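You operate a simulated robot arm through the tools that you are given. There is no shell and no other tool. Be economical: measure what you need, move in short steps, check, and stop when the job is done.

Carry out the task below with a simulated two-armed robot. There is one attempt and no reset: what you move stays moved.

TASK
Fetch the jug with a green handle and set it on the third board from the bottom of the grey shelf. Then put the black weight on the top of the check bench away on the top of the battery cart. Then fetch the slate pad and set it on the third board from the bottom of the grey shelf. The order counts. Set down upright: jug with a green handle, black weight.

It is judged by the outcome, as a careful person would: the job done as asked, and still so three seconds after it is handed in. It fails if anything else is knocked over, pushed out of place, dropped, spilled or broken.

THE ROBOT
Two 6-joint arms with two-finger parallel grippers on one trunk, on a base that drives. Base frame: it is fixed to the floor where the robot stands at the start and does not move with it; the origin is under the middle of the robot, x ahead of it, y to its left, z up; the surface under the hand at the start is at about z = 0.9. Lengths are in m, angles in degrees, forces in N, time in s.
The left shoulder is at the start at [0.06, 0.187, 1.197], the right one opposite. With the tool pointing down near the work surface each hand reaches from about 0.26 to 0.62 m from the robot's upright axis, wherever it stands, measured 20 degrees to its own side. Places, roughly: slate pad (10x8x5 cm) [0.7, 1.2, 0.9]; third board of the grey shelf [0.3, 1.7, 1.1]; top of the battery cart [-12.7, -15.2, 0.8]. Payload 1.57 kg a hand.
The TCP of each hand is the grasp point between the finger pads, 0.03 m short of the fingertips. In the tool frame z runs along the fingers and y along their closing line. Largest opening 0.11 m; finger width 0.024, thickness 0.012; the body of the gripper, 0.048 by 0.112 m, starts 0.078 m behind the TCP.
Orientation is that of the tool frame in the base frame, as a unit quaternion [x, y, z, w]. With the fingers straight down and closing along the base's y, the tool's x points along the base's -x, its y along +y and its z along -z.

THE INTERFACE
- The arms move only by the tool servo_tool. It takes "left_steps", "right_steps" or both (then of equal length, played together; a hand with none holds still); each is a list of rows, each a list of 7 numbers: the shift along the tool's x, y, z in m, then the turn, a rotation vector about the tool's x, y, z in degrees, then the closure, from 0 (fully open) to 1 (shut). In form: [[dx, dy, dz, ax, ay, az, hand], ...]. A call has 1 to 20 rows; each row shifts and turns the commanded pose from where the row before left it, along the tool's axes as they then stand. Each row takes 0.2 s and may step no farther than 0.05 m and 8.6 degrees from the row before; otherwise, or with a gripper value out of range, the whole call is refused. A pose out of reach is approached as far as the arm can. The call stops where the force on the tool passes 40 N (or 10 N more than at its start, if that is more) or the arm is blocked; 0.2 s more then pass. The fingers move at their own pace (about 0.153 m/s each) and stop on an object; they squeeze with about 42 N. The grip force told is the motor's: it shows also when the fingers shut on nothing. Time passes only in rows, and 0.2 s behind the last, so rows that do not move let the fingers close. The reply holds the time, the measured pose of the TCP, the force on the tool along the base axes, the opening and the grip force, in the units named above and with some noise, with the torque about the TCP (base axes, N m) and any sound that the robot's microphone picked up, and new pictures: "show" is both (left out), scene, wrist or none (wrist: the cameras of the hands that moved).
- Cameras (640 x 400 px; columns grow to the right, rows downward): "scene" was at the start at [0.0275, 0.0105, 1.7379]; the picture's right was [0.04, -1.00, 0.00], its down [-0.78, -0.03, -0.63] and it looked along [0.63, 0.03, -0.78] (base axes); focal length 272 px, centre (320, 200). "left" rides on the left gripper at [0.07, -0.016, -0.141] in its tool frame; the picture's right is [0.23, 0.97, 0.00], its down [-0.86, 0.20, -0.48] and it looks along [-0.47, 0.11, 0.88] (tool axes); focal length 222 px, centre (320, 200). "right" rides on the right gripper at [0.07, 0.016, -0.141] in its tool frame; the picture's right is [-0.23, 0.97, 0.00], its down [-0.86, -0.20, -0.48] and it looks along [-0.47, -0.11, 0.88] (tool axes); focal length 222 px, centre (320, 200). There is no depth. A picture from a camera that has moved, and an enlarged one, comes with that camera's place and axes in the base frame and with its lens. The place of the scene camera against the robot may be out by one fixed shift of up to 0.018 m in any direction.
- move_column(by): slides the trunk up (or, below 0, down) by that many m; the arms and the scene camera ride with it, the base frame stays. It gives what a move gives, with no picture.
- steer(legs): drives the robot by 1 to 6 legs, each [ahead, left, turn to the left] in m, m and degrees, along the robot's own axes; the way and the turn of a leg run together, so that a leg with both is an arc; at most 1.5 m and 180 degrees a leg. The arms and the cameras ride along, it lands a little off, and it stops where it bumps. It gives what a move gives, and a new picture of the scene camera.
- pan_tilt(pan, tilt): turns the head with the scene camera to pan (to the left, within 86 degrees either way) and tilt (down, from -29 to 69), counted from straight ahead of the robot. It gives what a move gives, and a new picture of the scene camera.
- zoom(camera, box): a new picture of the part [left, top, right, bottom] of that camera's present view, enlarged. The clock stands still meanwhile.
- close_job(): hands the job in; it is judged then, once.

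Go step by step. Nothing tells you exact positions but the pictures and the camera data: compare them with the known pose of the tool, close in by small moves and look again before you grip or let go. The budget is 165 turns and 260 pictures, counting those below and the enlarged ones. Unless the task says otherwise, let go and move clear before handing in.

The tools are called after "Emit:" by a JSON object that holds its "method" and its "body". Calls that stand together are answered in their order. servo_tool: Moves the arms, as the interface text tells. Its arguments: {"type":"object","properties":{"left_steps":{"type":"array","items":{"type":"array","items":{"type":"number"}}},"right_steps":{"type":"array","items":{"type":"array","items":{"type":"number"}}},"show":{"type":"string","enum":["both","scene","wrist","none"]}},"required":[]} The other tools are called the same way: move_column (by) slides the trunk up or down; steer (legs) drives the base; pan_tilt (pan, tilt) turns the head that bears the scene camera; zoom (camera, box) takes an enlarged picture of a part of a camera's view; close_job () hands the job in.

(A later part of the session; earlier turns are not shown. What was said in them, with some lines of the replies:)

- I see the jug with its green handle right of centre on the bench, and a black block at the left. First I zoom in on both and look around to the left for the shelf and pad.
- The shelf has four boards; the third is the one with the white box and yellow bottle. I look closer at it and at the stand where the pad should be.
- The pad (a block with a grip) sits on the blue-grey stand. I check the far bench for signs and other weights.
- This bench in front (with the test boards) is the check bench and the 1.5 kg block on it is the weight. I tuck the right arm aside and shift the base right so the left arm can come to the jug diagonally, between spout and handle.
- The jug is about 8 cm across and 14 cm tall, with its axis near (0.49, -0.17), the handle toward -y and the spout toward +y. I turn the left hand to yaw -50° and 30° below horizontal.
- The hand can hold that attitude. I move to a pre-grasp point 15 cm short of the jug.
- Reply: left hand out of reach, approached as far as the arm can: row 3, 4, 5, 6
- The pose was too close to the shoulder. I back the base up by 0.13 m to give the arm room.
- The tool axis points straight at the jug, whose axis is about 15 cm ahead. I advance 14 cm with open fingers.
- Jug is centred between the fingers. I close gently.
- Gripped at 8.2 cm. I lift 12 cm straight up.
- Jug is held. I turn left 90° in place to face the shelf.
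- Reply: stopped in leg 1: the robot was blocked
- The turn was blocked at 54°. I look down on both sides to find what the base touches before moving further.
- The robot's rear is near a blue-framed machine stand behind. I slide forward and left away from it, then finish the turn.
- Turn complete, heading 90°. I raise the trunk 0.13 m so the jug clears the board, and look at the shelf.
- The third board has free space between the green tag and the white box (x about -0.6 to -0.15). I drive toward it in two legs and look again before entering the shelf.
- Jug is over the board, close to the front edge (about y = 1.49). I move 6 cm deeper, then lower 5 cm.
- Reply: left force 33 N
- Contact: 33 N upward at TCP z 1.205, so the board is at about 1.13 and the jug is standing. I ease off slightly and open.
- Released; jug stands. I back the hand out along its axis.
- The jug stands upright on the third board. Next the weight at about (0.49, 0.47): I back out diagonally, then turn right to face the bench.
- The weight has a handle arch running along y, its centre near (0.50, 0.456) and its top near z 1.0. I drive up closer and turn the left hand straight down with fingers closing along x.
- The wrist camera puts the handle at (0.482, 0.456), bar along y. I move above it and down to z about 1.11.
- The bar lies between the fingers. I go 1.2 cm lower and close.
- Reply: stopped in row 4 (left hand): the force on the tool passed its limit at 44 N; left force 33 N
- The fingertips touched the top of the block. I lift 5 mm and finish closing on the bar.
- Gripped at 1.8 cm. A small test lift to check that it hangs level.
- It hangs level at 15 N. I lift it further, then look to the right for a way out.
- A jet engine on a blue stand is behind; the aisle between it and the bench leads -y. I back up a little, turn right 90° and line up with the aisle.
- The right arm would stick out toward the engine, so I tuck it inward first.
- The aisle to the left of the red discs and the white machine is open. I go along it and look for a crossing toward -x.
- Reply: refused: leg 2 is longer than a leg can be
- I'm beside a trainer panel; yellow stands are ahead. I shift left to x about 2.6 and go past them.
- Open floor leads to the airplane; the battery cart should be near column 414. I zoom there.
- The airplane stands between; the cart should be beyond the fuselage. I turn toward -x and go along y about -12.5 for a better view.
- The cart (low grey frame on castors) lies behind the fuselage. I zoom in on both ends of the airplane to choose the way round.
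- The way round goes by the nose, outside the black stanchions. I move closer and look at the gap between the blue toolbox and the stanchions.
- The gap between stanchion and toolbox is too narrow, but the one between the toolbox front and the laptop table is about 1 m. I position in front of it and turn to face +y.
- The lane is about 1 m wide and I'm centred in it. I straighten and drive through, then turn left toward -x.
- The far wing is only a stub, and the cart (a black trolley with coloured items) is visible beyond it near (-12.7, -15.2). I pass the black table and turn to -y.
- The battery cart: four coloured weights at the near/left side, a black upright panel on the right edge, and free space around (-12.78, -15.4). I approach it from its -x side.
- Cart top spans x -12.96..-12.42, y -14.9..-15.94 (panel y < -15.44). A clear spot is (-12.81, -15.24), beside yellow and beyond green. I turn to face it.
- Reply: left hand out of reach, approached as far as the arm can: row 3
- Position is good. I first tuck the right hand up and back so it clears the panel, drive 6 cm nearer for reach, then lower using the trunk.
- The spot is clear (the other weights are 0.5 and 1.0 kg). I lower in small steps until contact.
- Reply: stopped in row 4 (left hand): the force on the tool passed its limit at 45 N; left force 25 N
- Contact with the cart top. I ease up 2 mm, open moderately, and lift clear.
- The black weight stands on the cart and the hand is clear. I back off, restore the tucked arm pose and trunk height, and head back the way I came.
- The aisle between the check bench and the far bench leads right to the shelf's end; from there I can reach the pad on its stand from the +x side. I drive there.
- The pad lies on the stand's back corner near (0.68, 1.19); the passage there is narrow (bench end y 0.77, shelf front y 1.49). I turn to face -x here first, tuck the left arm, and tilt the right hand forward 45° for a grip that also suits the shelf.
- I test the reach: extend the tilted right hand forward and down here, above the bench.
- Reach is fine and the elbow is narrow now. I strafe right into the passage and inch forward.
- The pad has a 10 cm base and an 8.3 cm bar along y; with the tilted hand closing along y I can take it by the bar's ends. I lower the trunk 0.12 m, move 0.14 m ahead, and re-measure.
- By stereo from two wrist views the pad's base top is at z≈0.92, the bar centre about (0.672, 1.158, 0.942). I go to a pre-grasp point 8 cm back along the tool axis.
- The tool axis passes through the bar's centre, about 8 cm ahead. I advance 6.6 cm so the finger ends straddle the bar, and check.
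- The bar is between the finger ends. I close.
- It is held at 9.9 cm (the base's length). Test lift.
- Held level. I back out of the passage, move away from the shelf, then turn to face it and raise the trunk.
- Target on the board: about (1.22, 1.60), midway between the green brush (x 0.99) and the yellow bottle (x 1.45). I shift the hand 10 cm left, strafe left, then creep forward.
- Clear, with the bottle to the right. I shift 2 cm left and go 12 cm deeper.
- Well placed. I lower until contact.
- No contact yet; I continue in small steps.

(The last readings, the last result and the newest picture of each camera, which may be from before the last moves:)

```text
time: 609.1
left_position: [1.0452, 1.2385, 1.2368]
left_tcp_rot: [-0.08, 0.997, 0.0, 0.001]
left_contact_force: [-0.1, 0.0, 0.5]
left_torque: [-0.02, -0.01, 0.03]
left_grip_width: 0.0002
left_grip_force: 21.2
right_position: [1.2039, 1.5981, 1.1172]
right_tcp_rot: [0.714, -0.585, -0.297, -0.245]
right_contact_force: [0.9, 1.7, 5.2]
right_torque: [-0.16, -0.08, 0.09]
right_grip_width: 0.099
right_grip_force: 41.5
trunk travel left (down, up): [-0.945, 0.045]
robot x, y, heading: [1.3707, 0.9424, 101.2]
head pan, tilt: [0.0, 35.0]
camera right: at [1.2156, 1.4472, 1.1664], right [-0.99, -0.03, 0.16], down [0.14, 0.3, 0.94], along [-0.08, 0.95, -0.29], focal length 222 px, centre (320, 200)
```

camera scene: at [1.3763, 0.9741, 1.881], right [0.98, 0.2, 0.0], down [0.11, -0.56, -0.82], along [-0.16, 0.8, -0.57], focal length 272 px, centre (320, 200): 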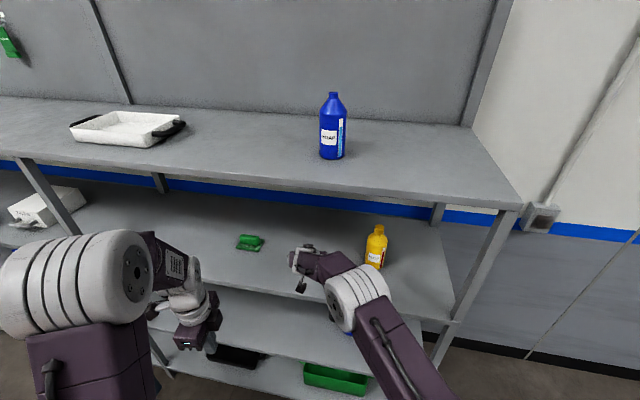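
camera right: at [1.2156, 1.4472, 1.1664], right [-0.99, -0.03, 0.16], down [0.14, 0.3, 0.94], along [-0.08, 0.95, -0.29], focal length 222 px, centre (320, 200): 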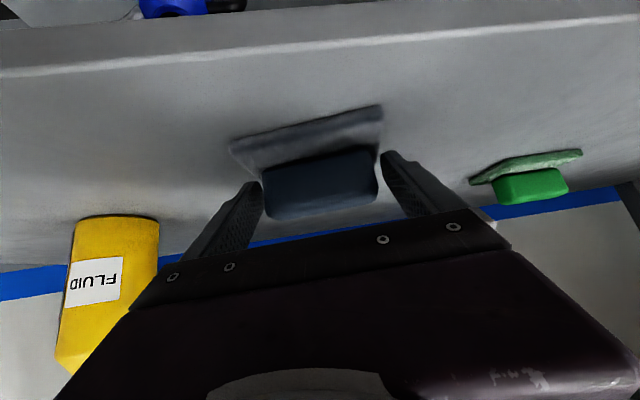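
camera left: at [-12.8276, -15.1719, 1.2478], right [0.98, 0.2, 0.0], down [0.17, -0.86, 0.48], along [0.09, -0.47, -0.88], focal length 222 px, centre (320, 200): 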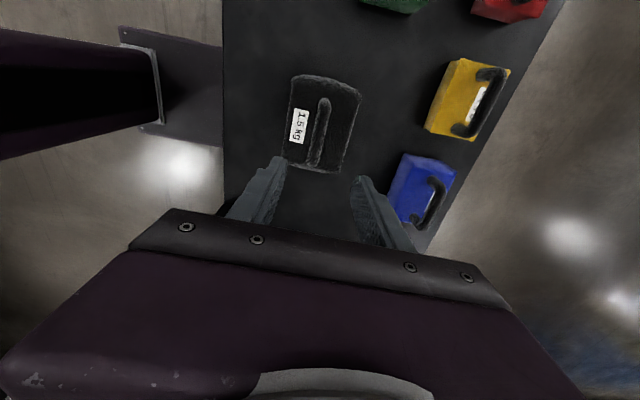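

Contact (5 N, rising). I press 1 mm further to seat it flat and open.

Emit:
{"method": "servo_tool", "body": {"right_steps": [[0.001, 0, 0.001, 0, 0, 0, 0.6], [0, 0, 0, 0, 0, 0, 0.6]], "show": "none"}}

Emit:
{"method": "servo_tool", "body": {"right_steps": [[0, 0, 0, 0, 0, 0, 0.1], [0, 0, 0, 0, 0, 0, 0.05], [0, 0, 0, 0, 0, 0, 0]], "show": "wrist"}}

```text
time: 609.7
left_position: [1.046, 1.2386, 1.2368]
left_tcp_rot: [-0.08, 0.997, 0.0, 0.0]
left_contact_force: [-0.4, -0.2, 0.6]
left_torque: [0.06, -0.01, 0.0]
left_grip_width: 0.0
left_grip_force: 21.0
right_position: [1.2026, 1.5971, 1.1163]
right_tcp_rot: [0.713, -0.585, -0.298, -0.245]
right_contact_force: [-0.6, 4.7, 16.3]
right_torque: [-0.35, -0.31, 0.05]
right_grip_width: 0.0989
right_grip_force: 41.7
trunk travel left (down, up): [-0.945, 0.045]
robot x, y, heading: [1.3727, 0.9392, 101.5]
head pan, tilt: [0.0, 35.0]
```

```text
time: 610.5
left_position: [1.0459, 1.2395, 1.2357]
left_tcp_rot: [-0.08, 0.997, 0.0, 0.0]
left_contact_force: [0.4, -0.2, 0.4]
left_torque: [0.01, 0.0, -0.01]
left_grip_width: 0.0002
left_grip_force: 21.4
right_position: [1.2032, 1.5979, 1.1138]
right_tcp_rot: [0.714, -0.585, -0.296, -0.244]
right_contact_force: [0.5, -0.6, 0.6]
right_torque: [0.0, 0.02, -0.01]
right_grip_width: 0.11
right_grip_force: 0.0
trunk travel left (down, up): [-0.945, 0.045]
robot x, y, heading: [1.3699, 0.9398, 101.2]
head pan, tilt: [0.0, 35.0]
camera right: at [1.2157, 1.447, 1.1637], right [-0.99, -0.03, 0.16], down [0.14, 0.3, 0.94], along [-0.08, 0.95, -0.29], focal length 222 px, centre (320, 200)
```

right: 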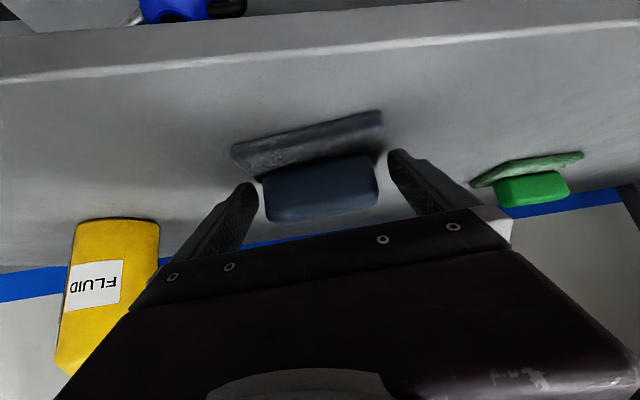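

Released; the pad stayed flat. I withdraw the hand along its axis and back the robot off, then check the shelf.

Emit:
{"method": "servo_tool", "body": {"right_steps": [[0, 0, -0.02, 0, 0, 0, 0], [0, 0, -0.03, 0, 0, 0, 0], [0, 0, -0.03, 0, 0, 0, 0], [0, 0, -0.03, 0, 0, 0, 0]], "show": "wrist"}}

Emit:
{"method": "steer", "body": {"legs": [[-0.4, 0, 0]]}}

Emit:
{"method": "zoom", "body": {"camera": "scene", "box": [0, 120, 460, 360]}}

```text
time: 611.5
left_position: [1.0455, 1.2385, 1.2361]
left_tcp_rot: [-0.081, 0.997, 0.0, 0.0]
left_contact_force: [-0.5, -0.6, -0.2]
left_torque: [0.03, -0.02, 0.01]
left_grip_width: 0.0
left_grip_force: 21.3
right_position: [1.2186, 1.5187, 1.1908]
right_tcp_rot: [0.714, -0.585, -0.296, -0.244]
right_contact_force: [-0.6, 0.6, -0.9]
right_torque: [0.0, 0.01, 0.02]
right_grip_width: 0.1101
right_grip_force: 0.1
trunk travel left (down, up): [-0.945, 0.045]
robot x, y, heading: [1.3682, 0.9393, 101.1]
head pan, tilt: [0.0, 35.0]
camera right: at [1.2319, 1.3688, 1.2405], right [-0.99, -0.03, 0.16], down [0.14, 0.3, 0.94], along [-0.08, 0.95, -0.29], focal length 222 px, centre (320, 200)
```

right: 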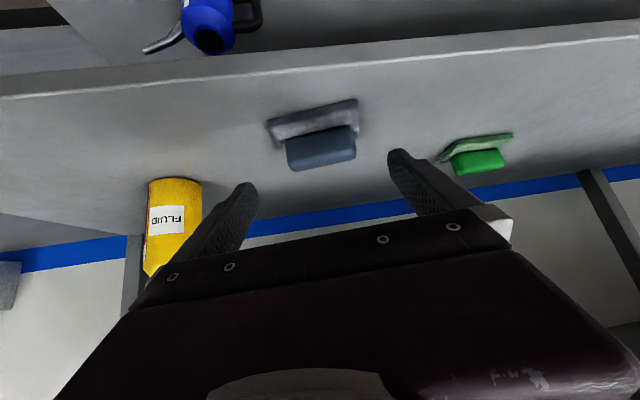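

```text
time: 614.0
left_position: [1.125, 0.8481, 1.2354]
left_tcp_rot: [-0.077, 0.997, 0.0, 0.0]
left_contact_force: [0.7, -0.4, -0.3]
left_torque: [-0.01, 0.01, -0.02]
left_grip_width: 0.0002
left_grip_force: 21.6
right_position: [1.2995, 1.1293, 1.1898]
right_tcp_rot: [0.713, -0.588, -0.294, -0.244]
right_contact_force: [0.1, 0.3, -0.4]
right_torque: [-0.01, 0.02, -0.03]
right_grip_width: 0.1101
right_grip_force: 0.0
trunk travel left (down, up): [-0.945, 0.045]
robot x, y, heading: [1.448, 0.5479, 101.1]
head pan, tilt: [0.0, 35.0]
camera scene: at [1.4537, 0.5826, 1.8809], right [0.98, 0.19, 0.0], down [0.11, -0.56, -0.82], along [-0.16, 0.8, -0.58], focal length 272 px, centre (320, 200)
```

scene: 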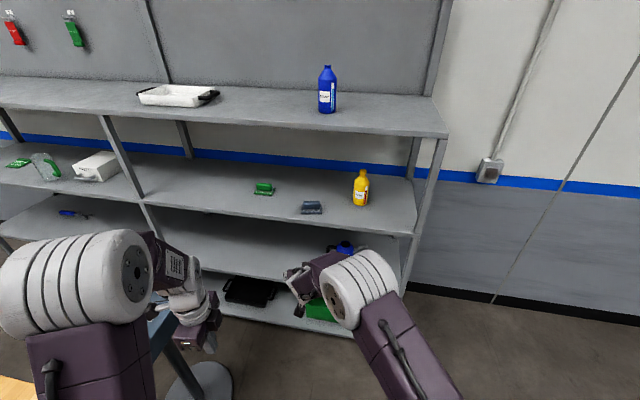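

```text
1.39 times, centred on (230, 240) of scene
camera zoom: at [1.4537, 0.5826, 1.8809], right [0.98, 0.19, 0.0], down [0.11, -0.56, -0.82], along [-0.16, 0.8, -0.58], focal length 378 px, centre (445, 144)
```

zoom: 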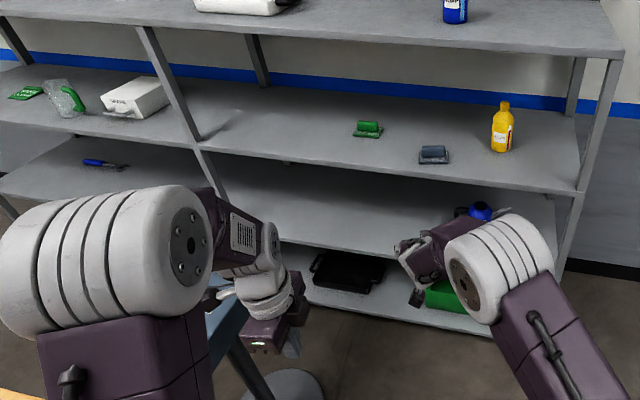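

Emit:
{"method": "zoom", "body": {"camera": "scene", "box": [0, 130, 140, 220]}}

```text
4.44 times, centred on (70, 175) of scene
camera zoom: at [1.4537, 0.5826, 1.8809], right [0.98, 0.19, 0.0], down [0.11, -0.56, -0.82], along [-0.16, 0.8, -0.58], focal length 1207 px, centre (1431, 311)
```

zoom: 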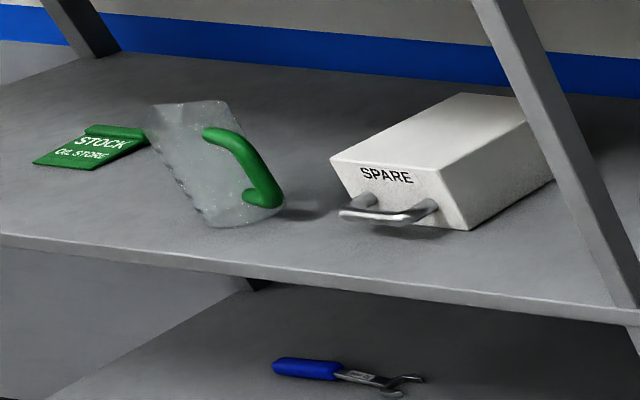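

The jug stands upright on the third board (the posts lean the same way in this wide view), the pad lies flat on the same board, and the weight is on the battery cart. All the hands are clear, so I hand in.

Emit:
{"method": "close_job", "body": {}}

```text
The job is handed in.
```

I did all three moves in order and handed the job in; the judging result has not come back.

- **Jug with a green handle:** it stands upright on the third board of the grey shelf, between the green tag and the white box.
- **Black weight (1.5 kg):** it stands upright on the top of the battery cart, next to the coloured weights.
- **Slate pad:** it lies flat on the third board, between the green brush and the yellow bottle.

**Bump:** early on, while turning with the jug, the robot's base was blocked part-way. It was probably its rear meeting the blue engine stand. I stopped and moved away. Nothing looked knocked over or out of place in later pictures, but I did not check that stand up close.
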